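You operate a simulated robot arm through the tools that you are given. There is no shell and no other tool. Be economical: measure what you need, move in short steps, check, and stop when the job is done.

You run a simulated two-armed robot. Do the job below in one go: nothing can be reset, and whatever is moved stays where it is left.

## Task
Fetch the pink pad from the sink side and set it on the care shelf. Put the black brush on the red tray. Put the blue roll on the white table away on the packing bench. Put the grey bag on the white table away on the sealer rest. Open the drawer two, take the red cone and put it inside and shut the two again. Put the good tray on the white table away on the top of the testing bench. The order is free.

Only the result counts: the job must be done as asked and must still hold three seconds after the hand-in. Knocking over, shifting, dropping, spilling or breaking anything else fails it.

## Robot
Two 6-joint arms with fingered hands on one trunk, on a base that drives. Base frame: it is fixed to the floor where the robot stands at the start and does not move with it; the origin is under the middle of the robot, x ahead of it, y to its left, z up; the surface under the hand at the start is at about z = 880. Lengths are in mm, angles in rad, forces in N, time in s.
The left shoulder is at the start at [94, 155, 1231], the right one opposite. With the tool pointing down near the work surface each hand reaches from about 460 to 740 mm from the robot's upright axis, wherever it stands, measured 20 degrees to its own side. Places, roughly: black brush (3x2x19 cm) [600, 900, 1000]; blue roll (11x11x5 cm) [-5600, 700, 800]; care shelf [600, 500, 300]; drawer two [-9400, -100, 600]; drawer two inside [-9500, -100, 600]; good tray [-6500, 1000, 750]; grey bag [-5750, 500, 750]; packing bench [300, -7000, 800]; pink pad (7x10x2 cm) [500, -100, 900]; red cone (7x7x6 cm) [-6000, 600, 800]; red tray (13x11x3 cm) [400, 3600, 800]; sealer rest (17x16 cm) [60, -5980, 840]; top of the testing bench [-4600, -10200, 800]. Payload 4 kg a hand.
The TCP of each hand is the grasp point between the finger pads, 26 mm short of the fingertips. In the tool frame z runs along the fingers and y along their closing line. Largest opening 132 mm; the body of the gripper starts 73 mm behind the TCP. The gripper is a hand of 3 fingers: y runs from the thumb to the fingers, the wrist lies at [0, 0, -224] in the tool frame, and closing takes about 1.5 s.
Orientation is that of the tool frame in the base frame, as a unit quaternion [x, y, z, w]. With the fingers straight down and closing along the base's y, the tool's x points along the base's -x, its y along +y and its z along -z.

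## Interface
- The arms move only by the tool apply_moves. It takes "left_rows", "right_rows" or both (then of equal length, played together; a hand with none holds still); each is a list of rows, each a list of 7 numbers: the closure, from 0 (fully open) to 1 (shut), then the shift along the base's x, y, z in mm, then the turn, a rotation vector about the base's x, y, z in rad. In form: [[grip, tx, ty, tz, wx, wy, wz], ...]. A call has 1 to 20 rows; each row shifts and turns the commanded pose from where the row before left it. A row lasts 0.2 s, in which the tool goes at most 50 mm and 0.15 rad; a call with a longer step from one row to the next is refused whole, and so is a gripper value outside its range. Where a pose cannot be reached the arm comes as near as it can. A force on the tool above 40 N (or 10 N above the force at the start of the call, whichever is more), or a blocked arm, ends the call early, and 0.2 s more pass. The fingers move at their own pace (about 153 mm/s each) and stop on an object; they squeeze with about 30 N. The grip force told is the motor's: it shows also when the fingers shut on nothing. Time passes only in rows, and 0.2 s behind the last, so rows that do not move let the fingers close. The reply holds the time, the measured pose of the TCP, the force on the tool along the base axes, the opening and the grip force, in the units named above and with some noise, with the torque about the TCP (base axes, N m) and any sound that the robot's microphone picked up.
- Cameras (640 x 400 px; columns grow to the right, rows downward): "scene" is now at [156.1, 4.3, 1525.5]; the picture's right is [0.06, -1.00, -0.00], its down [-0.80, -0.05, -0.60] and it looks along [0.59, 0.04, -0.80] (base axes); focal length 281 px, centre (320, 200). "left" rides on the left gripper at [-62, 3, -92] in its tool frame; the picture's right is [-0.05, -1.00, 0.00], its down [0.83, -0.04, -0.55] and it looks along [0.55, -0.03, 0.83] (tool axes); focal length 230 px, centre (320, 200). "right" rides on the right gripper at [62, 3, -92] in its tool frame; the picture's right is [-0.05, 1.00, 0.00], its down [-0.83, -0.04, -0.56] and it looks along [-0.55, -0.03, 0.83] (tool axes); focal length 230 px, centre (320, 200). There is no depth. A picture from a camera that has moved, and an enlarged one, comes with that camera's place and axes in the base frame and with its lens.
- camera(camera): a new picture of that camera. No time passes.
- lift_body(by): slides the trunk up (or, below 0, down) by that many mm; the arms and the scene camera ride with it, the base frame stays. It gives what a move gives, with no picture.
- steer(legs): drives the robot by 1 to 6 legs, each [ahead, turn to the left] in mm and rad, along the robot's own axes; the way and the turn of a leg run together, so that a leg with both is an arc; at most 1500 mm and 3.142 rad a leg. The arms and the cameras ride along, it lands a little off, and it stops where it bumps. It gives what a move gives.
- set_grasp(shape, hand): the hand has 3 fingers and takes this shape, open, in about a second: jaw (thumb against the fingers, like two jaws); tri (thumb and two fingers); tip (a fingertip pinch); poke (one finger out to press); point (the index stretched); flat (the hand flat); cup (the hand cupped); fist (a fist). The gripper value then closes the fingers along that shape, each until it touches; the sizes above hold for jaw. It gives what a move gives, with no picture.
- head_to(pan, tilt): turns the head with the scene camera to pan (to the left, within 1.501 rad either way) and tilt (down, from -0.506 to 1.204), counted from straight ahead of the robot. It gives what a move gives.
- close_up(camera, box): a new picture of the part [left, top, right, bottom] of that camera's present view, enlarged. No time passes.
- close_job(): hands the job in; it is judged then, once.

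Go step by step. Nothing tells you exact positions but the pictures and the camera data: compare them with the known pose of the tool, close in by small moves and look again before you grip or let go. The budget is 207 turns and 194 pictures, counting those below and the enlarged ones. Unless the task says otherwise, let go and move clear before handing in.

The tools are called after "Request:" as name(argument=value, ...) on one line, values as JSON. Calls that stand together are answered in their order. apply_moves: Moves the arms, as the interface text tells. Its arguments: {"type":"object","properties":{"left_rows":{"type":"array","items":{"type":"array","items":{"type":"number"}}},"right_rows":{"type":"array","items":{"type":"array","items":{"type":"number"}}}},"required":[]} The other tools are called the same way: lift_body (by) slides the trunk up or down; set_grasp (shape, hand) gives the hand a shape; steer (legs) drives the base; head_to (pan, tilt) turns the head that bears the scene camera; camera (camera) takes a picture; close_up (camera, box) takes an enlarged picture of a part of a camera's view; close_job () hands the job in.

At the start:

```text
time_s: 0.0
left_tool_pos: [391.7, 302.1, 1072.7]
left_tcp_rot: [0.002, 1.0, 0.001, -0.012]
left_contact_force: [0.2, -0.4, 0.2]
left_wrist_torque: [0.07, 0.0, -0.02]
left_gripper_width: 132.1
left_grasp_force: 0.1
left_shape: jaw
right_tool_pos: [640.7, -125.4, 1163.2]
right_tcp_rot: [0.002, 1.0, 0.001, 0.0]
right_contact_force: [-0.1, -0.3, -0.2]
right_wrist_torque: [0.04, 0.02, 0.0]
right_gripper_width: 131.8
right_grasp_force: 0.1
right_shape: jaw
trunk travel left (down, up): [-766.0, 74.0]
robot x, y, heading: [-0.2, 2.3, 0.001]
head pan, tilt: [0.063, 0.915]
```

scene: 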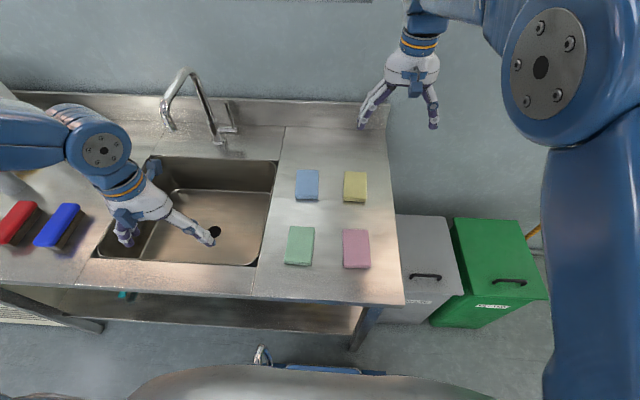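
right: 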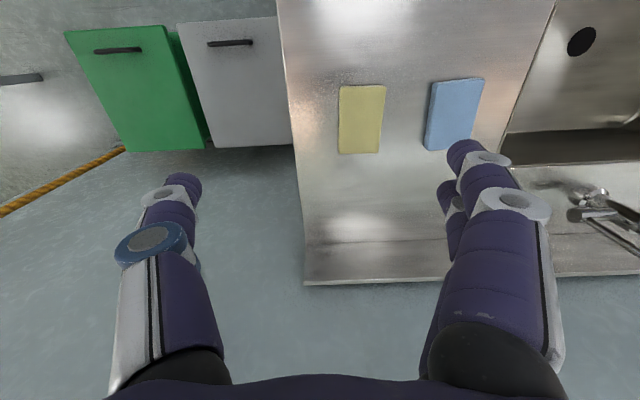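
left: 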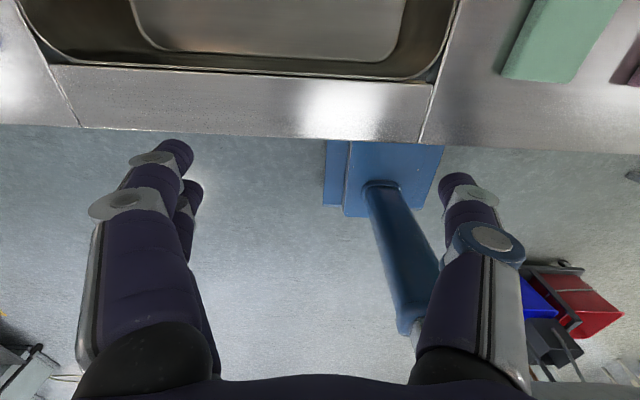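

I see the sink side with four pads (the pink one near [473,-63]) and brushes to the left. I'll look around first to find the care shelf and the black brush.

Request:
head_to(pan=0.7, tilt=0.75)

Request:
camera(camera="scene")

Request:
head_to(pan=1.3, tilt=0.4)

Request:
camera(camera="scene")

Request:
head_to(pan=-1.2, tilt=0.4)

Request:
camera(camera="scene")

```text
time_s: 1.0
left_tool_pos: [361.7, 298.4, 1056.9]
left_tcp_rot: [0.003, 0.999, 0.001, -0.039]
left_contact_force: [0.4, 0.3, 0.9]
left_wrist_torque: [0.02, 0.02, -0.02]
left_gripper_width: 132.1
left_grasp_force: 0.1
left_shape: jaw
right_tool_pos: [621.5, -126.4, 1174.8]
right_tcp_rot: [0.001, 1.0, -0.001, 0.009]
right_contact_force: [0.0, 0.6, -0.8]
right_wrist_torque: [0.02, -0.02, 0.0]
right_gripper_width: 132.0
right_grasp_force: 0.0
right_shape: jaw
trunk travel left (down, up): [-766.0, 74.0]
robot x, y, heading: [1.1, -1.9, 0.001]
head pan, tilt: [0.7, 0.75]
```

```text
190 pictures are left
camera scene: at [144.5, 52.8, 1538.7], right [0.64, -0.77, -0.01], down [-0.54, -0.44, -0.72], along [0.55, 0.47, -0.69], focal length 281 px, centre (320, 200)
```

scene: 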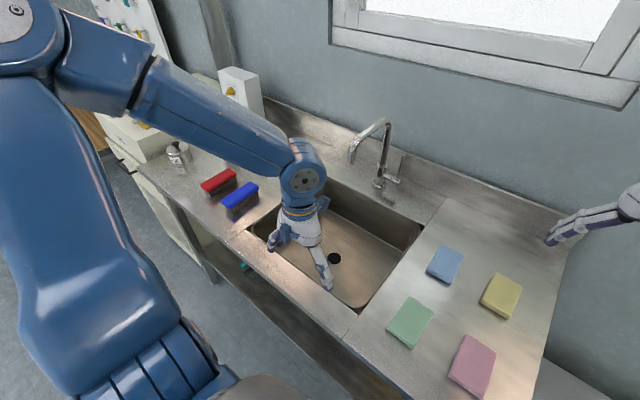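

```text
time_s: 2.0
left_tool_pos: [361.7, 298.7, 1056.9]
left_tcp_rot: [0.003, 0.999, 0.001, -0.04]
left_contact_force: [-0.1, -0.1, 0.8]
left_wrist_torque: [-0.04, 0.0, 0.0]
left_gripper_width: 131.7
left_grasp_force: 0.0
left_shape: jaw
right_tool_pos: [620.5, -124.6, 1174.9]
right_tcp_rot: [0.001, 1.0, 0.0, 0.008]
right_contact_force: [-0.3, 0.6, 0.4]
right_wrist_torque: [-0.02, 0.03, 0.01]
right_gripper_width: 131.6
right_grasp_force: 0.1
right_shape: jaw
trunk travel left (down, up): [-766.0, 74.0]
robot x, y, heading: [-3.4, -1.9, 0.002]
head pan, tilt: [1.3, 0.4]
```

```text
189 pictures are left
camera scene: at [106.8, 89.1, 1570.4], right [0.96, -0.27, -0.02], down [-0.12, -0.38, -0.92], along [0.24, 0.89, -0.39], focal length 281 px, centre (320, 200)
```

scene: 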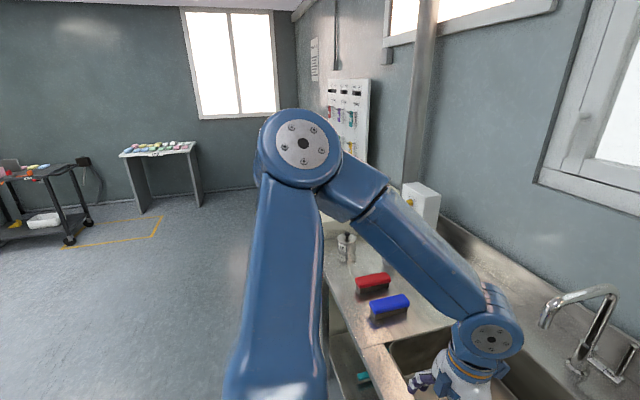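

```text
time_s: 4.3
left_tool_pos: [362.8, 298.3, 1056.5]
left_tcp_rot: [0.003, 0.999, 0.003, -0.04]
left_contact_force: [0.1, -0.4, 0.1]
left_wrist_torque: [0.03, 0.01, -0.02]
left_gripper_width: 132.1
left_grasp_force: 0.0
left_shape: jaw
right_tool_pos: [621.5, -124.0, 1174.8]
right_tcp_rot: [0.002, 1.0, 0.0, 0.009]
right_contact_force: [-0.2, -0.5, 0.9]
right_wrist_torque: [-0.04, -0.03, -0.02]
right_gripper_width: 132.0
right_grasp_force: 0.1
right_shape: jaw
trunk travel left (down, up): [-766.0, 74.0]
robot x, y, heading: [-1.4, -2.2, 0.0]
head pan, tilt: [-1.201, 0.4]
```

```text
188 pictures are left
camera scene: at [115.7, -86.6, 1570.3], right [-0.93, -0.36, 0.02], down [-0.16, 0.36, -0.92], along [0.33, -0.86, -0.4], focal length 281 px, centre (320, 200)
```

scene: 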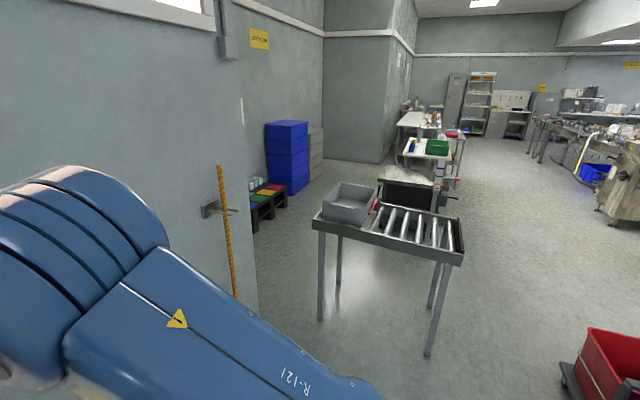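

The care shelf is the shelf below the sink; the cup at the far left probably holds the black brush. I'll bring the right hand over the pink pad and look.

Request:
apply_moves(right_rows=[[0.1, -30, 12, -30, 0, 0, 0], [0.2, -30, 12, -30, 0, 0, 0], [0.2, -30, 12, -30, 0, 0, 0], [0.2, -30, 12, -30, 0, 0, 0], [0.2, -28, 14, -30, 0, 0, 0], [0.2, 0, 0, 0, 0, 0, 0]])

Request:
head_to(pan=0, tilt=1.0)

Request:
camera(camera="right")

Request:
camera(camera="scene")

```text
time_s: 5.7
left_tool_pos: [362.3, 299.0, 1057.1]
left_tcp_rot: [0.003, 0.999, 0.002, -0.04]
left_contact_force: [-0.3, 0.5, -0.1]
left_wrist_torque: [-0.02, 0.04, 0.03]
left_gripper_width: 131.8
left_grasp_force: 0.0
left_shape: jaw
right_tool_pos: [516.2, -120.1, 1044.9]
right_tcp_rot: [0.029, 0.998, 0.046, 0.019]
right_contact_force: [-0.5, 0.2, 0.6]
right_wrist_torque: [0.01, -0.02, 0.02]
right_gripper_width: 105.7
right_grasp_force: 0.0
right_shape: jaw
right hand out of reach, approached as far as the arm can: row 3, 4, 5
trunk travel left (down, up): [-766.0, 74.0]
robot x, y, heading: [-1.9, -4.1, -0.0]
head pan, tilt: [-1.201, 0.4]
```

```text
time_s: 7.1
left_tool_pos: [361.4, 298.9, 1058.5]
left_tcp_rot: [0.003, 0.999, 0.002, -0.04]
left_contact_force: [0.7, 0.2, -0.3]
left_wrist_torque: [0.04, -0.01, 0.0]
left_gripper_width: 131.8
left_grasp_force: 0.1
left_shape: jaw
right_tool_pos: [514.6, -121.2, 1040.6]
right_tcp_rot: [0.03, 0.998, 0.047, 0.013]
right_contact_force: [0.3, -0.1, 0.4]
right_wrist_torque: [-0.02, 0.0, 0.01]
right_gripper_width: 105.9
right_grasp_force: 0.2
right_shape: jaw
trunk travel left (down, up): [-766.0, 74.0]
robot x, y, heading: [-1.1, -0.8, 0.0]
head pan, tilt: [0.0, 1.0]
```

```text
187 pictures are left
camera right: at [450.2, -123.4, 1132.5], right [0.11, 0.99, 0.1], down [0.81, -0.15, 0.57], along [0.57, 0.01, -0.82], focal length 230 px, centre (320, 200)
```

right: 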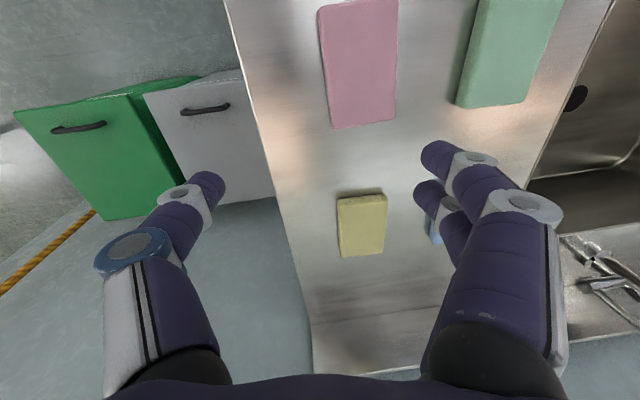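

```text
186 pictures are left
camera scene: at [150.8, -0.4, 1519.4], right [0.0, -1.0, 0.0], down [-0.85, 0.0, -0.52], along [0.52, 0.0, -0.85], focal length 281 px, centre (320, 200)
```

scene: 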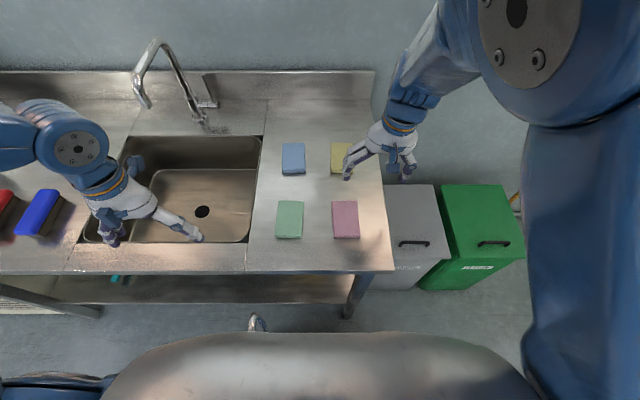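

The pink pad is at [474,-65], too near the trunk for the arm; I'll back the base by 130 mm and straighten the hand.

Request:
steer(legs=[[-130, 0]])

Request:
apply_moves(right_rows=[[0.2, 20, 10, 0, 0, 0, 0], [0.2, 20, 10, 0, 0, 0, 0], [0.2, 0, 0, 0, 0, 0, 0]])

```text
time_s: 8.4
left_tool_pos: [247.1, 299.8, 1056.9]
left_tcp_rot: [0.003, 0.999, 0.002, -0.038]
left_contact_force: [-0.1, 0.0, -1.1]
left_wrist_torque: [-0.01, 0.01, 0.0]
left_gripper_width: 131.8
left_grasp_force: 0.0
left_shape: jaw
right_tool_pos: [395.0, -120.1, 1036.8]
right_tcp_rot: [0.029, 0.999, 0.044, 0.008]
right_contact_force: [-0.1, -0.1, -0.2]
right_wrist_torque: [0.0, 0.0, 0.01]
right_gripper_width: 105.7
right_grasp_force: 0.1
right_shape: jaw
trunk travel left (down, up): [-766.0, 74.0]
robot x, y, heading: [-129.6, 0.5, -0.0]
head pan, tilt: [0.0, 1.0]
```

```text
time_s: 9.2
left_tool_pos: [210.8, 295.4, 1046.0]
left_tcp_rot: [0.004, 0.998, 0.003, -0.064]
left_contact_force: [0.3, -0.2, 0.3]
left_wrist_torque: [-0.01, 0.03, -0.01]
left_gripper_width: 131.8
left_grasp_force: 0.0
left_shape: jaw
right_tool_pos: [416.1, -105.7, 1056.5]
right_tcp_rot: [0.039, 0.997, 0.057, 0.026]
right_contact_force: [0.4, 0.3, -0.1]
right_wrist_torque: [0.02, -0.02, 0.01]
right_gripper_width: 105.9
right_grasp_force: 0.0
right_shape: jaw
trunk travel left (down, up): [-766.0, 74.0]
robot x, y, heading: [-130.3, -1.2, 0.005]
head pan, tilt: [0.0, 1.0]
```

Request:
apply_moves(right_rows=[[0.2, 20, 13, -10, 0, 0, 0], [0.2, 20, 13, -15, 0, 0, 0], [0.2, 18, 14, -15, 0, 0, 0], [0.2, 0, 0, -15, 0, 0, 0], [0.2, 0, 0, 0, 0, 0, 0]], left_rows=[[0, 40, 0, 10, 0, 0, 0], [0, 40, 0, 10, 0, 0, 0], [0, 40, 0, 10, 0, 0, 0], [0, 40, 0, 10, 0, 0, 0], [0, 40, 0, 0, 0, 0, 0]])

Request:
camera(camera="right")

Request:
camera(camera="scene")

```text
time_s: 10.4
left_tool_pos: [423.2, 299.3, 1104.6]
left_tcp_rot: [0.004, 1.0, 0.001, -0.026]
left_contact_force: [-0.9, -0.6, -0.5]
left_wrist_torque: [-0.01, 0.04, -0.01]
left_gripper_width: 131.8
left_grasp_force: 0.1
left_shape: jaw
right_tool_pos: [473.1, -66.7, 992.3]
right_tcp_rot: [0.038, 0.998, 0.05, 0.018]
right_contact_force: [0.2, -0.1, 0.3]
right_wrist_torque: [-0.01, 0.01, -0.01]
right_gripper_width: 105.6
right_grasp_force: 0.1
right_shape: jaw
trunk travel left (down, up): [-766.0, 74.0]
robot x, y, heading: [-132.4, -1.0, -0.0]
head pan, tilt: [0.0, 1.0]
```

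```text
185 pictures are left
camera right: at [408.1, -68.6, 1082.0], right [0.13, 0.99, 0.1], down [0.8, -0.16, 0.57], along [0.58, 0.01, -0.81], focal length 230 px, centre (320, 200)
```

right: 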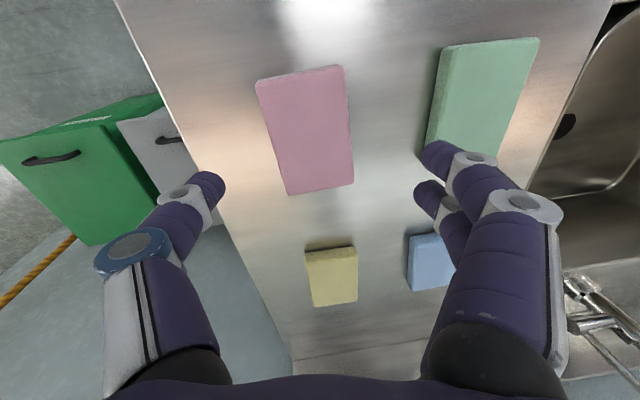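

```text
184 pictures are left
camera scene: at [25.1, -0.1, 1519.0], right [0.0, -1.0, 0.0], down [-0.85, 0.0, -0.52], along [0.52, 0.0, -0.85], focal length 281 px, centre (320, 200)
```

scene: 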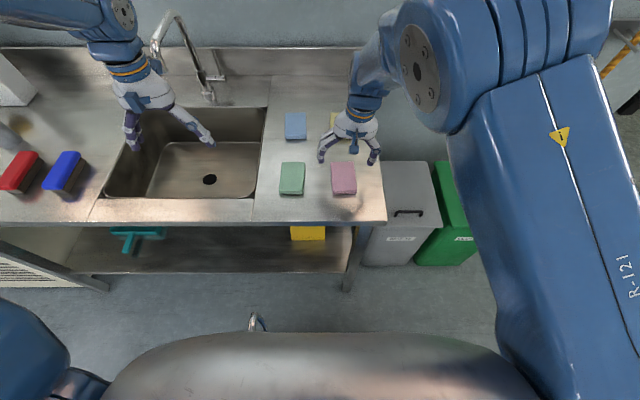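

Request:
apply_moves(right_rows=[[0.2, 0, 0, 0, -0.1, 0.04, 0.076], [0.2, -1, -1, -15, 0, 0, 0], [0.2, -1, -1, -15, 0, 0, 0], [0.2, 0, 0, -15, 0, 0, 0], [0.2, 0, 0, 0, 0, 0, 0]])

Request:
camera(camera="right")

Request:
close_up(camera="scene", box=[260, 90, 420, 230])

```text
time_s: 11.6
left_tool_pos: [421.9, 299.5, 1106.4]
left_tcp_rot: [0.003, 1.0, 0.002, -0.025]
left_contact_force: [0.1, -0.4, -0.2]
left_wrist_torque: [0.0, 0.01, -0.01]
left_gripper_width: 132.1
left_grasp_force: 0.0
left_shape: jaw
right_tool_pos: [469.6, -67.6, 949.2]
right_tcp_rot: [-0.001, 1.0, -0.002, -0.001]
right_contact_force: [-0.7, 0.7, 0.4]
right_wrist_torque: [-0.01, 0.03, -0.01]
right_gripper_width: 105.7
right_grasp_force: 0.1
right_shape: jaw
trunk travel left (down, up): [-766.0, 74.0]
robot x, y, heading: [-123.7, -0.3, -0.005]
head pan, tilt: [0.0, 1.0]
```

```text
183 pictures are left
camera right: at [407.7, -65.9, 1040.7], right [0.05, 1.0, 0.0], down [0.83, -0.04, 0.55], along [0.55, -0.03, -0.83], focal length 230 px, centre (320, 200)
```

right: 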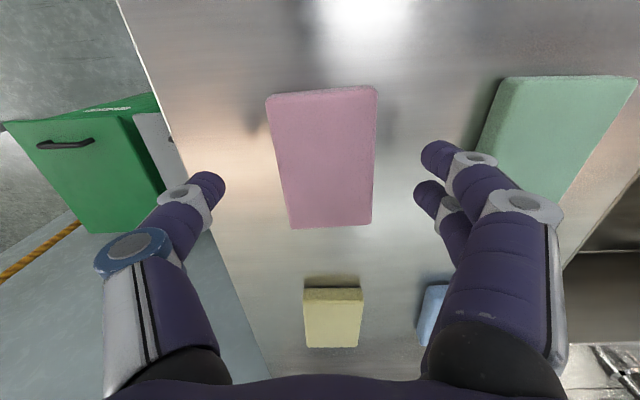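

```text
2.86 times, centred on (340, 160) of scene
camera zoom: at [22.4, -0.2, 1519.3], right [0.0, -1.0, 0.0], down [-0.85, 0.0, -0.52], along [0.52, 0.0, -0.85], focal length 803 px, centre (263, 314)
```

zoom: 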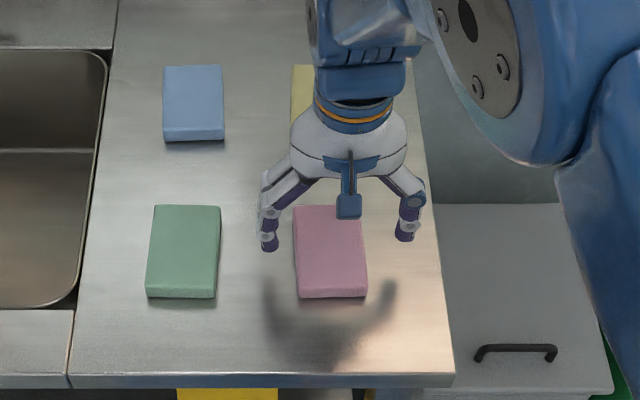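

Hand is centred over the pad. Descending to z≈908 and closing.

Request:
apply_moves(right_rows=[[0.2, 0, 1, -15, 0, 0, 0], [0.2, 0, 0, -15, 0, 0, 0], [0.2, 0, 0, -10, 0, 0, 0], [0.2, 0, 0, 0, 0, 0, 0], [0.6, 0, 0, 0, 0, 0, 0], [1, 0, 0, 0, 0, 0, 0], [1, 0, 0, 0, 0, 0, 0], [1, 0, 0, 0, 0, 0, 0], [1, 0, 0, 0, 0, 0, 0]])

Request:
camera(camera="right")

```text
time_s: 13.6
left_tool_pos: [420.7, 299.8, 1105.7]
left_tcp_rot: [0.003, 1.0, 0.001, -0.026]
left_contact_force: [-0.1, 0.2, -0.3]
left_wrist_torque: [0.02, 0.01, 0.0]
left_gripper_width: 132.0
left_grasp_force: 0.0
left_shape: jaw
right_tool_pos: [467.2, -62.4, 908.5]
right_tcp_rot: [-0.007, 1.0, -0.007, 0.0]
right_contact_force: [-1.2, 1.1, 1.1]
right_wrist_torque: [0.11, 0.01, 0.06]
right_gripper_width: 59.4
right_grasp_force: 30.2
right_shape: jaw
trunk travel left (down, up): [-766.0, 74.0]
robot x, y, heading: [-129.4, -0.8, 0.003]
head pan, tilt: [0.0, 1.0]
```

```text
181 pictures are left
camera right: at [405.1, -61.1, 1000.3], right [0.04, 1.0, -0.01], down [0.83, -0.02, 0.56], along [0.55, -0.03, -0.83], focal length 230 px, centre (320, 200)
```

right: 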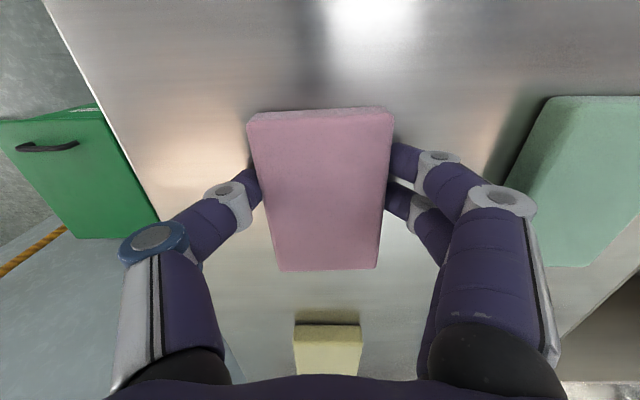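

Gripped. Lift and back off, then look at the shelf beneath.

Request:
apply_moves(right_rows=[[1, 0, 0, 20, 0, 0, 0], [1, 0, 0, 30, 0, 0, 0], [1, 0, 0, 30, 0, 0, 0], [1, 0, 0, 20, 0, 0, 0], [1, 0, 0, 0, 0, 0, 0]])

Request:
steer(legs=[[-380, 0]])

Request:
head_to(pan=0.2, tilt=0.8)

Request:
camera(camera="scene")

```text
time_s: 15.0
left_tool_pos: [399.7, 297.0, 1117.6]
left_tcp_rot: [0.004, 1.0, 0.001, -0.015]
left_contact_force: [0.5, 1.0, 0.3]
left_wrist_torque: [0.0, -0.04, -0.03]
left_gripper_width: 131.8
left_grasp_force: 0.0
left_shape: jaw
right_tool_pos: [433.6, -80.5, 975.7]
right_tcp_rot: [0.024, 0.999, 0.018, -0.041]
right_contact_force: [-0.7, 0.0, 0.5]
right_wrist_torque: [0.01, 0.0, 0.0]
right_gripper_width: 59.3
right_grasp_force: 29.7
right_shape: jaw
trunk travel left (down, up): [-766.0, 74.0]
robot x, y, heading: [-124.9, -1.1, 0.005]
head pan, tilt: [0.0, 1.0]
stopped in row 5 (right hand): the arm was blocked; the commanded pose is now the measured one
```

```text
time_s: 17.4
left_tool_pos: [23.8, 298.9, 1114.6]
left_tcp_rot: [0.005, 1.0, 0.001, -0.017]
left_contact_force: [-0.6, 0.6, 0.0]
left_wrist_torque: [0.02, 0.05, 0.0]
left_gripper_width: 132.1
left_grasp_force: 0.0
left_shape: jaw
right_tool_pos: [69.4, -81.2, 995.8]
right_tcp_rot: [0.025, 0.999, 0.021, -0.022]
right_contact_force: [0.0, 0.1, 0.4]
right_wrist_torque: [0.0, -0.05, 0.0]
right_gripper_width: 59.3
right_grasp_force: 29.8
right_shape: jaw
trunk travel left (down, up): [-766.0, 74.0]
robot x, y, heading: [-504.8, -0.7, 0.002]
head pan, tilt: [0.0, 1.0]
```

```text
time_s: 18.1
left_tool_pos: [4.2, 297.8, 1124.6]
left_tcp_rot: [0.006, 1.0, 0.001, -0.007]
left_contact_force: [-0.2, 0.2, -0.4]
left_wrist_torque: [0.02, -0.01, -0.02]
left_gripper_width: 132.1
left_grasp_force: 0.1
left_shape: jaw
right_tool_pos: [44.9, -89.4, 988.4]
right_tcp_rot: [0.041, 0.998, 0.034, -0.035]
right_contact_force: [-0.8, -0.4, -0.1]
right_wrist_torque: [-0.01, 0.01, 0.0]
right_gripper_width: 59.2
right_grasp_force: 29.7
right_shape: jaw
trunk travel left (down, up): [-766.0, 74.0]
robot x, y, heading: [-508.3, -2.8, -0.006]
head pan, tilt: [0.201, 0.799]
```

```text
180 pictures are left
camera scene: at [-346.8, 15.8, 1534.3], right [0.2, -0.98, 0.0], down [-0.72, -0.14, -0.68], along [0.67, 0.14, -0.73], focal length 281 px, centre (320, 200)
```

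scene: 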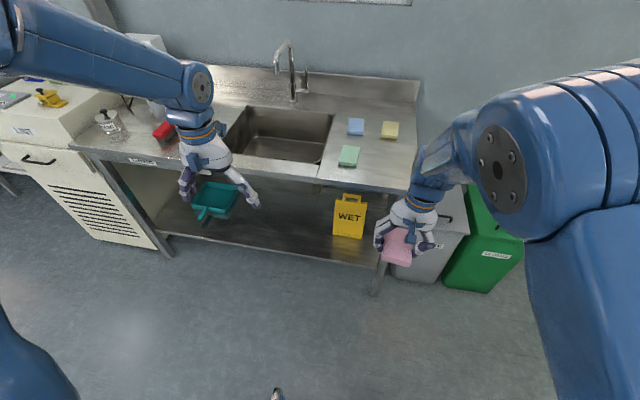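

The care shelf under the sink has free space between the teal dustpan and the WET sign (around y≈250-400). I'll shift the robot sideways to y≈400 and then lower the trunk.

Request:
steer(legs=[[0, 1.571], [400, 0], [0, -1.571]])

Request:
lift_body(by=-560)

Request:
head_to(pan=0.0, tilt=0.5)

Request:
camera(camera="scene")

```text
time_s: 23.4
left_tool_pos: [-806.7, 542.7, 1144.0]
left_tcp_rot: [-0.705, 0.709, 0.011, 0.008]
left_contact_force: [-0.1, -0.3, -0.1]
left_wrist_torque: [0.01, 0.02, 0.04]
left_gripper_width: 132.2
left_grasp_force: 0.1
left_shape: jaw
right_tool_pos: [-414.6, 601.7, 1022.6]
right_tcp_rot: [-0.666, 0.744, 0.036, -0.046]
right_contact_force: [0.6, -1.1, 0.5]
right_wrist_torque: [0.03, 0.0, 0.02]
right_gripper_width: 59.2
right_grasp_force: 30.0
right_shape: jaw
trunk travel left (down, up): [-766.0, 74.0]
robot x, y, heading: [-493.2, 79.7, 1.625]
head pan, tilt: [0.201, 0.799]
stopped in leg 2: the robot was blocked; the commanded pose is now the measured one
```

```text
refused: -560 is not a number from -400 to 400
```

```text
time_s: 24.2
left_tool_pos: [-807.4, 550.4, 1140.1]
left_tcp_rot: [-0.706, 0.709, 0.008, 0.006]
left_contact_force: [0.2, -0.7, 0.4]
left_wrist_torque: [-0.01, 0.01, 0.02]
left_gripper_width: 132.1
left_grasp_force: 0.1
left_shape: jaw
right_tool_pos: [-415.0, 610.3, 1018.6]
right_tcp_rot: [-0.665, 0.745, 0.033, -0.048]
right_contact_force: [0.5, 0.3, -0.4]
right_wrist_torque: [-0.01, 0.0, 0.0]
right_gripper_width: 59.2
right_grasp_force: 29.5
right_shape: jaw
trunk travel left (down, up): [-766.0, 74.0]
robot x, y, heading: [-499.4, 78.9, 1.627]
head pan, tilt: [0.0, 0.499]
```

```text
179 pictures are left
camera scene: at [-504.2, 252.1, 1559.4], right [1.0, 0.06, 0.0], down [0.03, -0.5, -0.87], along [-0.05, 0.87, -0.5], focal length 281 px, centre (320, 200)
```

scene: 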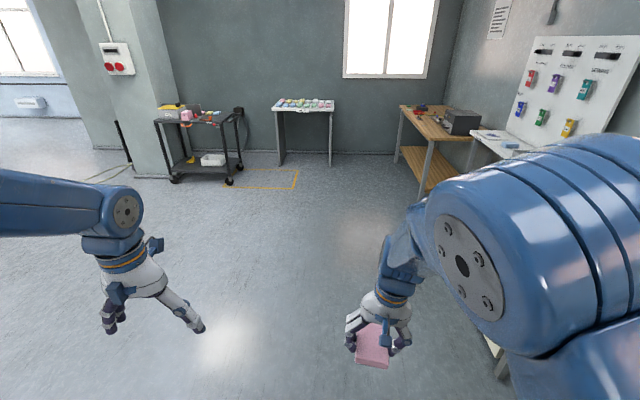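

The drive stopped after 80 mm; I'll look around for what blocks it.

Request:
head_to(pan=0.0, tilt=1.2)

Request:
camera(camera="scene")

Request:
head_to(pan=-1.3, tilt=0.8)

Request:
camera(camera="scene")

Request:
head_to(pan=1.3, tilt=0.7)

Request:
camera(camera="scene")

```text
time_s: 25.3
left_tool_pos: [-806.9, 546.3, 1141.4]
left_tcp_rot: [-0.704, 0.71, 0.01, 0.007]
left_contact_force: [0.4, 0.4, -0.3]
left_wrist_torque: [-0.01, -0.04, -0.03]
left_gripper_width: 132.0
left_grasp_force: 0.0
left_shape: jaw
right_tool_pos: [-415.7, 611.2, 1024.2]
right_tcp_rot: [-0.664, 0.745, 0.038, -0.046]
right_contact_force: [0.1, 0.1, 0.2]
right_wrist_torque: [-0.04, 0.0, -0.03]
right_gripper_width: 59.5
right_grasp_force: 30.0
right_shape: jaw
trunk travel left (down, up): [-766.0, 74.0]
robot x, y, heading: [-494.9, 78.7, 1.628]
head pan, tilt: [0.0, 1.201]
```

```text
178 pictures are left
camera scene: at [-501.7, 211.9, 1507.1], right [1.0, 0.06, 0.0], down [0.05, -0.94, -0.35], along [-0.02, 0.34, -0.94], focal length 281 px, centre (320, 200)
```

scene: 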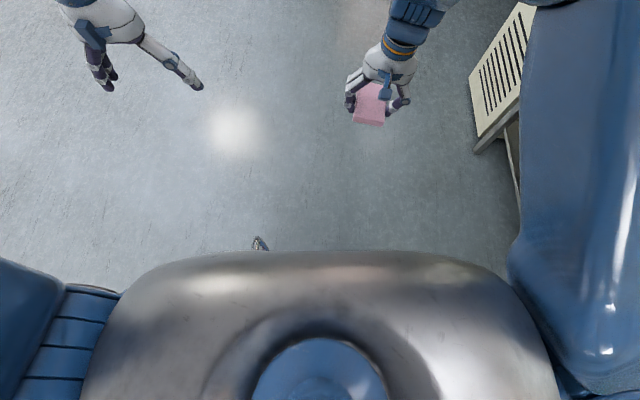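

```text
time_s: 26.8
left_tool_pos: [-807.7, 548.8, 1141.1]
left_tcp_rot: [-0.704, 0.71, 0.009, 0.006]
left_contact_force: [-0.2, 0.0, 0.0]
left_wrist_torque: [-0.06, 0.0, 0.0]
left_gripper_width: 131.7
left_grasp_force: 0.0
left_shape: jaw
right_tool_pos: [-414.3, 610.8, 1024.1]
right_tcp_rot: [-0.665, 0.745, 0.037, -0.046]
right_contact_force: [-0.3, -0.3, -0.3]
right_wrist_torque: [0.01, 0.0, -0.01]
right_gripper_width: 59.4
right_grasp_force: 29.7
right_shape: jaw
trunk travel left (down, up): [-766.0, 74.0]
robot x, y, heading: [-495.5, 77.9, 1.623]
head pan, tilt: [-1.3, 0.799]
```

```text
177 pictures are left
camera scene: at [-422.4, 182.6, 1535.4], right [0.32, -0.95, 0.02], down [-0.68, -0.24, -0.69], along [0.66, 0.21, -0.72], focal length 281 px, centre (320, 200)
```

scene: 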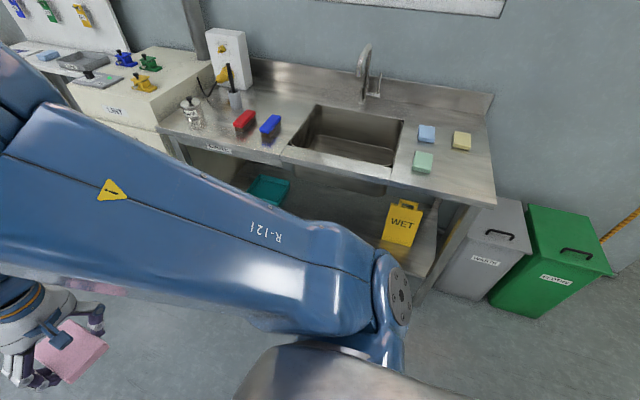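

```text
time_s: 29.1
left_tool_pos: [-807.3, 547.9, 1141.4]
left_tcp_rot: [-0.705, 0.709, 0.009, 0.007]
left_contact_force: [0.5, 0.6, 0.2]
left_wrist_torque: [0.04, 0.03, 0.02]
left_gripper_width: 132.0
left_grasp_force: 0.0
left_shape: jaw
right_tool_pos: [-416.9, 608.9, 1023.6]
right_tcp_rot: [-0.666, 0.744, 0.037, -0.046]
right_contact_force: [0.1, 0.1, -0.2]
right_wrist_torque: [0.02, 0.04, 0.0]
right_gripper_width: 59.2
right_grasp_force: 30.3
right_shape: jaw
trunk travel left (down, up): [-766.0, 74.0]
robot x, y, heading: [-498.8, 79.2, 1.623]
head pan, tilt: [1.3, 0.7]
```

```text
176 pictures are left
camera scene: at [-581.7, 175.0, 1543.6], right [0.21, 0.98, -0.02], down [0.63, -0.15, -0.76], along [-0.75, 0.15, -0.65], focal length 281 px, centre (320, 200)
```

scene: 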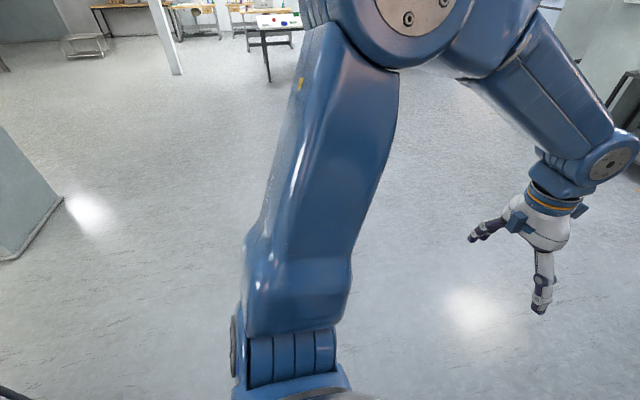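

Nothing visible stands in the way; I'll retry a short drive.

Request:
steer(legs=[[150, 0]])

```text
time_s: 30.5
left_tool_pos: [-816.4, 702.3, 1140.0]
left_tcp_rot: [-0.704, 0.71, 0.007, 0.006]
left_contact_force: [0.3, 0.7, -0.2]
left_wrist_torque: [-0.03, -0.01, 0.02]
left_gripper_width: 132.0
left_grasp_force: 0.0
left_shape: jaw
right_tool_pos: [-423.6, 761.7, 1019.2]
right_tcp_rot: [-0.665, 0.745, 0.034, -0.048]
right_contact_force: [-0.3, -0.1, 0.9]
right_wrist_torque: [-0.03, 0.0, 0.02]
right_gripper_width: 59.3
right_grasp_force: 30.6
right_shape: jaw
trunk travel left (down, up): [-766.0, 74.0]
robot x, y, heading: [-506.2, 229.5, 1.629]
head pan, tilt: [1.3, 0.7]
```

Request:
steer(legs=[[210, 0], [0, -1.627]])

Request:
lift_body(by=-300)

Request:
lift_body(by=-300)

Request:
head_to(pan=0.0, tilt=0.5)

Request:
camera(camera="scene")

```text
time_s: 36.4
left_tool_pos: [-44.7, 715.1, 1149.2]
left_tcp_rot: [0.039, 0.999, 0.001, 0.02]
left_contact_force: [-0.7, 1.1, 0.8]
left_wrist_torque: [-0.01, -0.02, -0.01]
left_gripper_width: 132.0
left_grasp_force: 0.0
left_shape: jaw
right_tool_pos: [-10.8, 319.7, 1030.8]
right_tcp_rot: [0.092, 0.994, 0.057, 0.002]
right_contact_force: [0.1, -0.5, -0.9]
right_wrist_torque: [-0.01, -0.03, -0.03]
right_gripper_width: 59.0
right_grasp_force: 30.4
right_shape: jaw
trunk travel left (down, up): [-766.0, 74.0]
robot x, y, heading: [-515.2, 453.9, -0.015]
head pan, tilt: [1.3, 0.7]
```

```text
time_s: 39.4
left_tool_pos: [-67.5, 715.1, 847.9]
left_tcp_rot: [0.039, 0.999, 0.001, 0.017]
left_contact_force: [0.3, 0.0, 0.0]
left_wrist_torque: [0.02, -0.02, 0.01]
left_gripper_width: 132.1
left_grasp_force: 0.1
left_shape: jaw
right_tool_pos: [-27.3, 318.0, 739.1]
right_tcp_rot: [0.093, 0.994, 0.058, 0.011]
right_contact_force: [0.5, 0.0, -1.2]
right_wrist_torque: [-0.01, 0.01, 0.0]
right_gripper_width: 59.2
right_grasp_force: 30.2
right_shape: jaw
trunk travel left (down, up): [-466.0, 374.0]
robot x, y, heading: [-515.6, 455.3, -0.011]
head pan, tilt: [1.3, 0.7]
```

```text
time_s: 42.4
left_tool_pos: [-66.7, 715.3, 554.1]
left_tcp_rot: [0.039, 0.999, 0.002, 0.023]
left_contact_force: [0.0, -0.2, -0.9]
left_wrist_torque: [-0.01, 0.02, 0.0]
left_gripper_width: 132.0
left_grasp_force: 0.0
left_shape: jaw
right_tool_pos: [-28.4, 319.2, 438.8]
right_tcp_rot: [0.093, 0.994, 0.059, 0.011]
right_contact_force: [-0.3, 0.2, -0.2]
right_wrist_torque: [0.03, 0.01, 0.03]
right_gripper_width: 59.1
right_grasp_force: 30.6
right_shape: jaw
trunk travel left (down, up): [-166.0, 674.0]
robot x, y, heading: [-513.6, 453.7, -0.014]
head pan, tilt: [1.3, 0.7]
```

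```text
time_s: 43.9
left_tool_pos: [-66.5, 715.7, 552.9]
left_tcp_rot: [0.038, 0.999, 0.001, 0.023]
left_contact_force: [0.9, -0.3, 0.5]
left_wrist_torque: [0.02, 0.0, -0.01]
left_gripper_width: 131.7
left_grasp_force: 0.0
left_shape: jaw
right_tool_pos: [-29.4, 319.1, 438.0]
right_tcp_rot: [0.091, 0.994, 0.06, 0.011]
right_contact_force: [-0.3, -0.8, 0.4]
right_wrist_torque: [0.01, 0.01, 0.02]
right_gripper_width: 59.1
right_grasp_force: 30.6
right_shape: jaw
trunk travel left (down, up): [-166.0, 674.0]
robot x, y, heading: [-517.9, 452.3, -0.012]
head pan, tilt: [0.0, 0.499]
```

```text
175 pictures are left
camera scene: at [-354.9, 451.5, 960.2], right [-0.01, -1.0, 0.0], down [-0.5, 0.01, -0.87], along [0.87, -0.01, -0.5], focal length 281 px, centre (320, 200)
```

scene: 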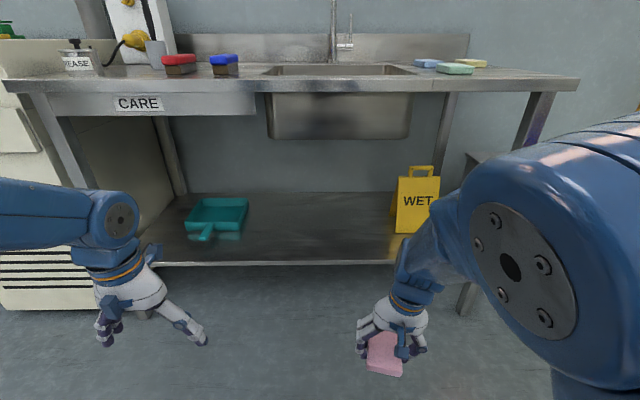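

Shelf front edge is near x≈370, z≈300. I'll level the hand, drive in 315 mm, and then extend the right arm under the top.

Request:
apply_moves(right_rows=[[1, 10, 0, 0, -0.06, 0.015, 0.09], [1, 10, 0, 0, -0.06, 0.018, 0.09], [1, 10, 0, 0, 0, 0, 0], [1, 0, 0, 0, 0, 0, 0]])

Request:
steer(legs=[[315, 0]])

Request:
camera(camera="scene")

Request:
camera(camera="right")

```text
time_s: 44.9
left_tool_pos: [-66.3, 716.3, 553.2]
left_tcp_rot: [0.039, 0.999, 0.001, 0.022]
left_contact_force: [0.2, 0.3, -0.4]
left_wrist_torque: [0.02, -0.01, 0.01]
left_gripper_width: 131.9
left_grasp_force: 0.1
left_shape: jaw
right_tool_pos: [4.1, 316.7, 443.8]
right_tcp_rot: [0.008, 1.0, 0.007, -0.001]
right_contact_force: [0.8, 0.2, -0.2]
right_wrist_torque: [0.01, 0.02, -0.01]
right_gripper_width: 59.3
right_grasp_force: 30.5
right_shape: jaw
trunk travel left (down, up): [-166.0, 674.0]
robot x, y, heading: [-515.4, 459.2, -0.015]
head pan, tilt: [0.0, 0.499]
```

```text
time_s: 47.0
left_tool_pos: [250.6, 710.4, 553.7]
left_tcp_rot: [0.039, 0.999, 0.001, 0.023]
left_contact_force: [-0.2, 1.0, 0.4]
left_wrist_torque: [0.0, -0.01, 0.02]
left_gripper_width: 131.9
left_grasp_force: 0.1
left_shape: jaw
right_tool_pos: [319.5, 312.4, 438.8]
right_tcp_rot: [0.009, 1.0, 0.008, -0.006]
right_contact_force: [-0.8, -0.2, 0.5]
right_wrist_torque: [-0.02, 0.02, -0.03]
right_gripper_width: 59.4
right_grasp_force: 29.7
right_shape: jaw
trunk travel left (down, up): [-166.0, 674.0]
robot x, y, heading: [-199.0, 448.5, -0.015]
head pan, tilt: [0.0, 0.499]
```

```text
174 pictures are left
camera scene: at [-37.3, 446.8, 960.1], right [-0.01, -1.0, 0.0], down [-0.5, 0.01, -0.87], along [0.87, -0.01, -0.5], focal length 281 px, centre (320, 200)
```

scene: 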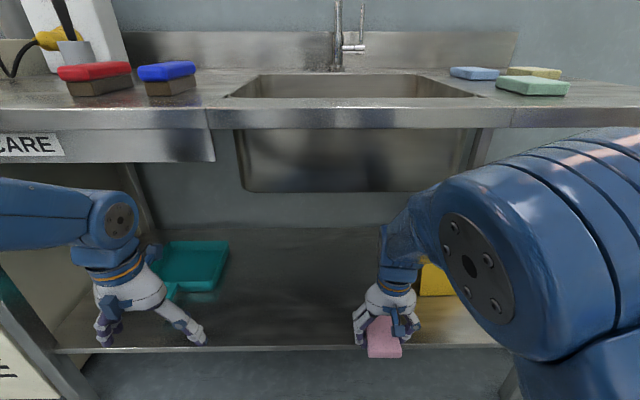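

```text
173 pictures are left
camera right: at [259.5, 314.0, 533.0], right [0.07, 1.0, 0.01], down [0.84, -0.06, 0.54], along [0.54, -0.03, -0.84], focal length 230 px, centre (320, 200)
```

right: 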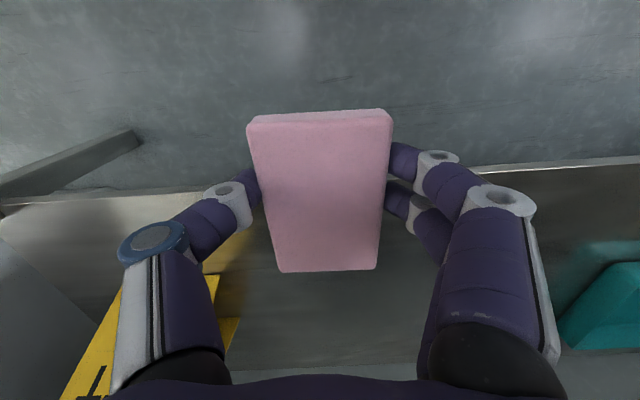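

Measured: shelf top z≈280, front x≈395, sink bowl bottom z≈717. I'll lower the hand to z≈345, then reach in to x≈500.

Request:
apply_moves(right_rows=[[1, 0, 5, -35, 0, 0, 0], [1, 0, 5, -35, 0, 0, 0], [1, 20, 5, -23, 0, 0, 0], [1, 25, 5, 0, 0, 0, 0], [1, 25, 0, 0, 0, 0, 0], [1, 25, 0, 0, 0, 0, 0], [1, 25, 0, 0, 0, 0, 0], [1, 25, 0, 0, 0, 0, 0], [1, 20, 0, 0, 0, 0, 0], [1, 15, 0, 0, 0, 0, 0], [1, 0, 0, 0, 0, 0, 0]])

Request:
camera(camera="scene")

Request:
camera(camera="right")

```text
time_s: 49.4
left_tool_pos: [236.6, 710.7, 544.2]
left_tcp_rot: [0.039, 0.999, 0.001, 0.008]
left_contact_force: [0.7, 0.1, -0.6]
left_wrist_torque: [0.0, 0.03, 0.02]
left_gripper_width: 132.0
left_grasp_force: 0.0
left_shape: jaw
right_tool_pos: [496.5, 332.3, 354.4]
right_tcp_rot: [0.009, 1.0, 0.006, 0.003]
right_contact_force: [-0.1, 0.0, -0.7]
right_wrist_torque: [-0.02, 0.0, -0.01]
right_gripper_width: 59.1
right_grasp_force: 30.4
right_shape: jaw
trunk travel left (down, up): [-166.0, 674.0]
robot x, y, heading: [-198.9, 447.5, -0.015]
head pan, tilt: [0.0, 0.499]
```

```text
172 pictures are left
camera scene: at [-37.4, 446.8, 960.2], right [-0.01, -1.0, 0.0], down [-0.5, 0.01, -0.87], along [0.87, -0.01, -0.5], focal length 281 px, centre (320, 200)
```

scene: 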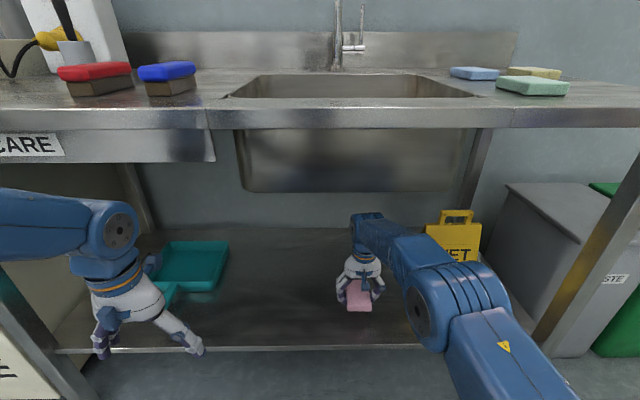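

```text
171 pictures are left
camera right: at [435.0, 334.1, 447.7], right [0.07, 1.0, 0.01], down [0.83, -0.06, 0.56], along [0.56, -0.03, -0.83], focal length 230 px, centre (320, 200)
```

right: 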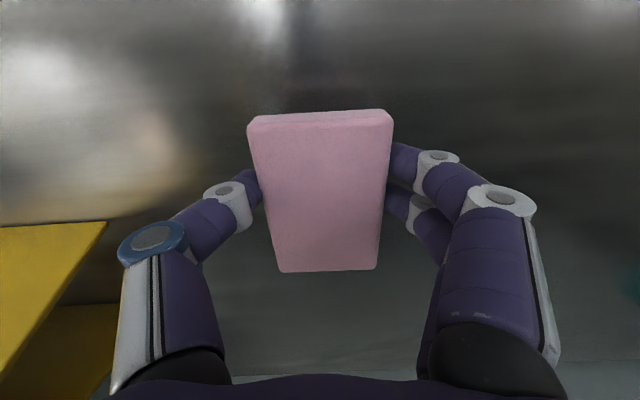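

Request:
apply_moves(right_rows=[[1, 0, 0, -20, 0, 0, 0], [1, 0, 0, -15, 0, 0, 0], [1, 0, 0, -4, 0, 0, 0], [1, 0, 0, -3, 0, 0, 0], [1, 0, 0, 0, 0, 0, 0]])

Request:
camera(camera="right")

Request:
close_up(camera="scene", box=[300, 230, 420, 330])

```text
time_s: 50.6
left_tool_pos: [237.5, 711.2, 544.5]
left_tcp_rot: [0.039, 0.999, 0.0, 0.007]
left_contact_force: [0.8, 0.7, -0.1]
left_wrist_torque: [0.01, -0.02, 0.0]
left_gripper_width: 131.8
left_grasp_force: 0.0
left_shape: jaw
right_tool_pos: [498.2, 332.4, 313.9]
right_tcp_rot: [0.009, 1.0, 0.007, 0.003]
right_contact_force: [-0.3, -0.2, -0.3]
right_wrist_torque: [0.03, 0.0, 0.01]
right_gripper_width: 59.4
right_grasp_force: 29.6
right_shape: jaw
trunk travel left (down, up): [-166.0, 674.0]
robot x, y, heading: [-199.5, 450.1, -0.014]
head pan, tilt: [0.0, 0.499]
```

```text
170 pictures are left
camera right: at [435.6, 334.9, 405.3], right [0.07, 1.0, 0.01], down [0.83, -0.06, 0.56], along [0.56, -0.03, -0.83], focal length 230 px, centre (320, 200)
```

right: 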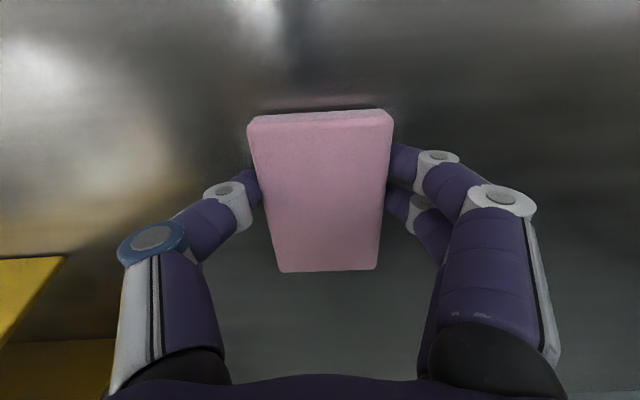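

```text
4.00 times, centred on (360, 280) of scene
camera zoom: at [-37.4, 446.8, 960.1], right [-0.01, -1.0, 0.0], down [-0.5, 0.01, -0.87], along [0.87, -0.01, -0.5], focal length 1124 px, centre (160, -120)
```

zoom: 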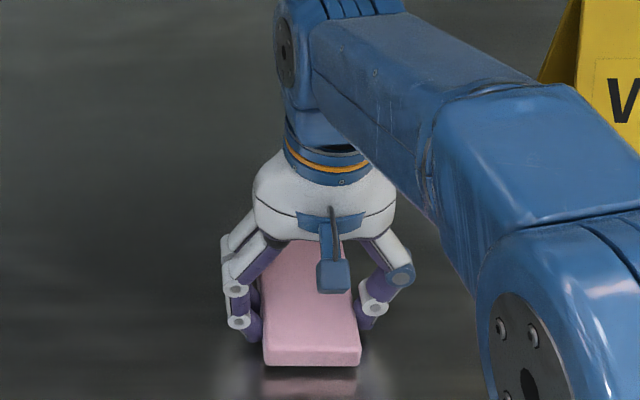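

Request:
apply_moves(right_rows=[[1, 0, 0, -2, 0, 0, 0], [1, 0, 0, -2, 0, 0, 0], [1, 0, 0, -2, 0, 0, 0], [1, 0, 0, -2, 0, 0, 0], [1, 0, 0, 0, 0, 0, 0]])

Request:
close_up(camera="scene", box=[300, 230, 420, 330])

```text
time_s: 51.8
left_tool_pos: [237.3, 711.2, 544.2]
left_tcp_rot: [0.039, 0.999, 0.0, 0.008]
left_contact_force: [-0.2, -0.8, 1.2]
left_wrist_torque: [0.02, -0.02, -0.01]
left_gripper_width: 132.1
left_grasp_force: 0.1
left_shape: jaw
right_tool_pos: [499.7, 333.7, 306.5]
right_tcp_rot: [0.009, 1.0, 0.007, 0.004]
right_contact_force: [-3.1, -1.0, 11.4]
right_wrist_torque: [-0.41, 0.07, -0.08]
right_gripper_width: 59.2
right_grasp_force: 29.9
right_shape: jaw
trunk travel left (down, up): [-166.0, 674.0]
robot x, y, heading: [-198.1, 453.2, -0.015]
head pan, tilt: [0.0, 0.499]
```

```text
4.00 times, centred on (360, 280) of scene
camera zoom: at [-39.0, 447.1, 960.6], right [-0.01, -1.0, 0.0], down [-0.49, 0.01, -0.87], along [0.87, -0.01, -0.49], focal length 1124 px, centre (160, -120)
```

zoom: 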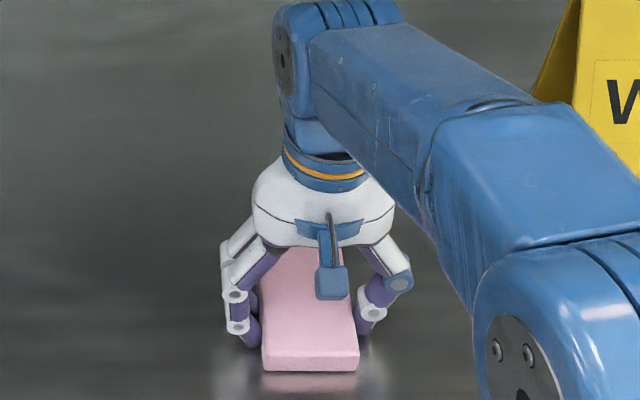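

Contact with 11 N: pad rests on the shelf. Release, raise a little and withdraw.

Request:
apply_moves(right_rows=[[0.6, 0, 0, 0, 0, 0, 0], [0.4, 0, 0, 0, 0, 0, 0], [0.3, 0, 0, 0, 0, 0, 0], [0.2, 0, 0, 0, 0, 0, 0], [0.2, 0, 0, 10, 0, 0, 0], [0.2, 0, 0, 20, 0, 0, 0], [0.2, 0, 0, 20, 0, 0, 0], [0.2, -25, 0, 5, 0, 0, 0], [0.2, -35, 0, 0, 0, 0, 0], [0.2, -40, 0, 0, 0, 0, 0], [0.2, -40, 0, 0, 0, 0, 0], [0.2, -30, 0, 0, 0, 0, 0], [0.2, 0, 0, 0, 0, 0, 0]])

Request:
camera(camera="scene")

```text
time_s: 54.6
left_tool_pos: [237.6, 709.8, 544.4]
left_tcp_rot: [0.039, 0.999, 0.0, 0.007]
left_contact_force: [-0.7, 0.9, 0.9]
left_wrist_torque: [-0.01, -0.01, 0.01]
left_gripper_width: 131.9
left_grasp_force: 0.1
left_shape: jaw
right_tool_pos: [319.5, 328.4, 354.1]
right_tcp_rot: [0.021, 1.0, 0.019, -0.007]
right_contact_force: [-0.6, -0.1, -0.3]
right_wrist_torque: [0.03, -0.02, -0.01]
right_gripper_width: 105.3
right_grasp_force: 0.1
right_shape: jaw
trunk travel left (down, up): [-166.0, 674.0]
robot x, y, heading: [-200.8, 449.3, -0.01]
head pan, tilt: [0.0, 0.499]
```

```text
167 pictures are left
camera scene: at [-37.5, 446.7, 960.2], right [-0.01, -1.0, 0.0], down [-0.5, 0.01, -0.87], along [0.87, -0.01, -0.5], focal length 281 px, centre (320, 200)
```

scene: 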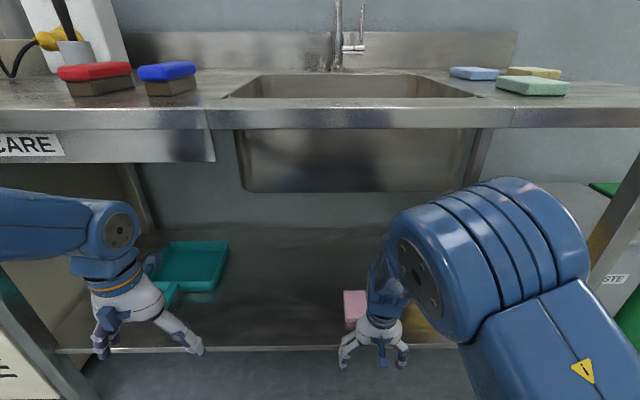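

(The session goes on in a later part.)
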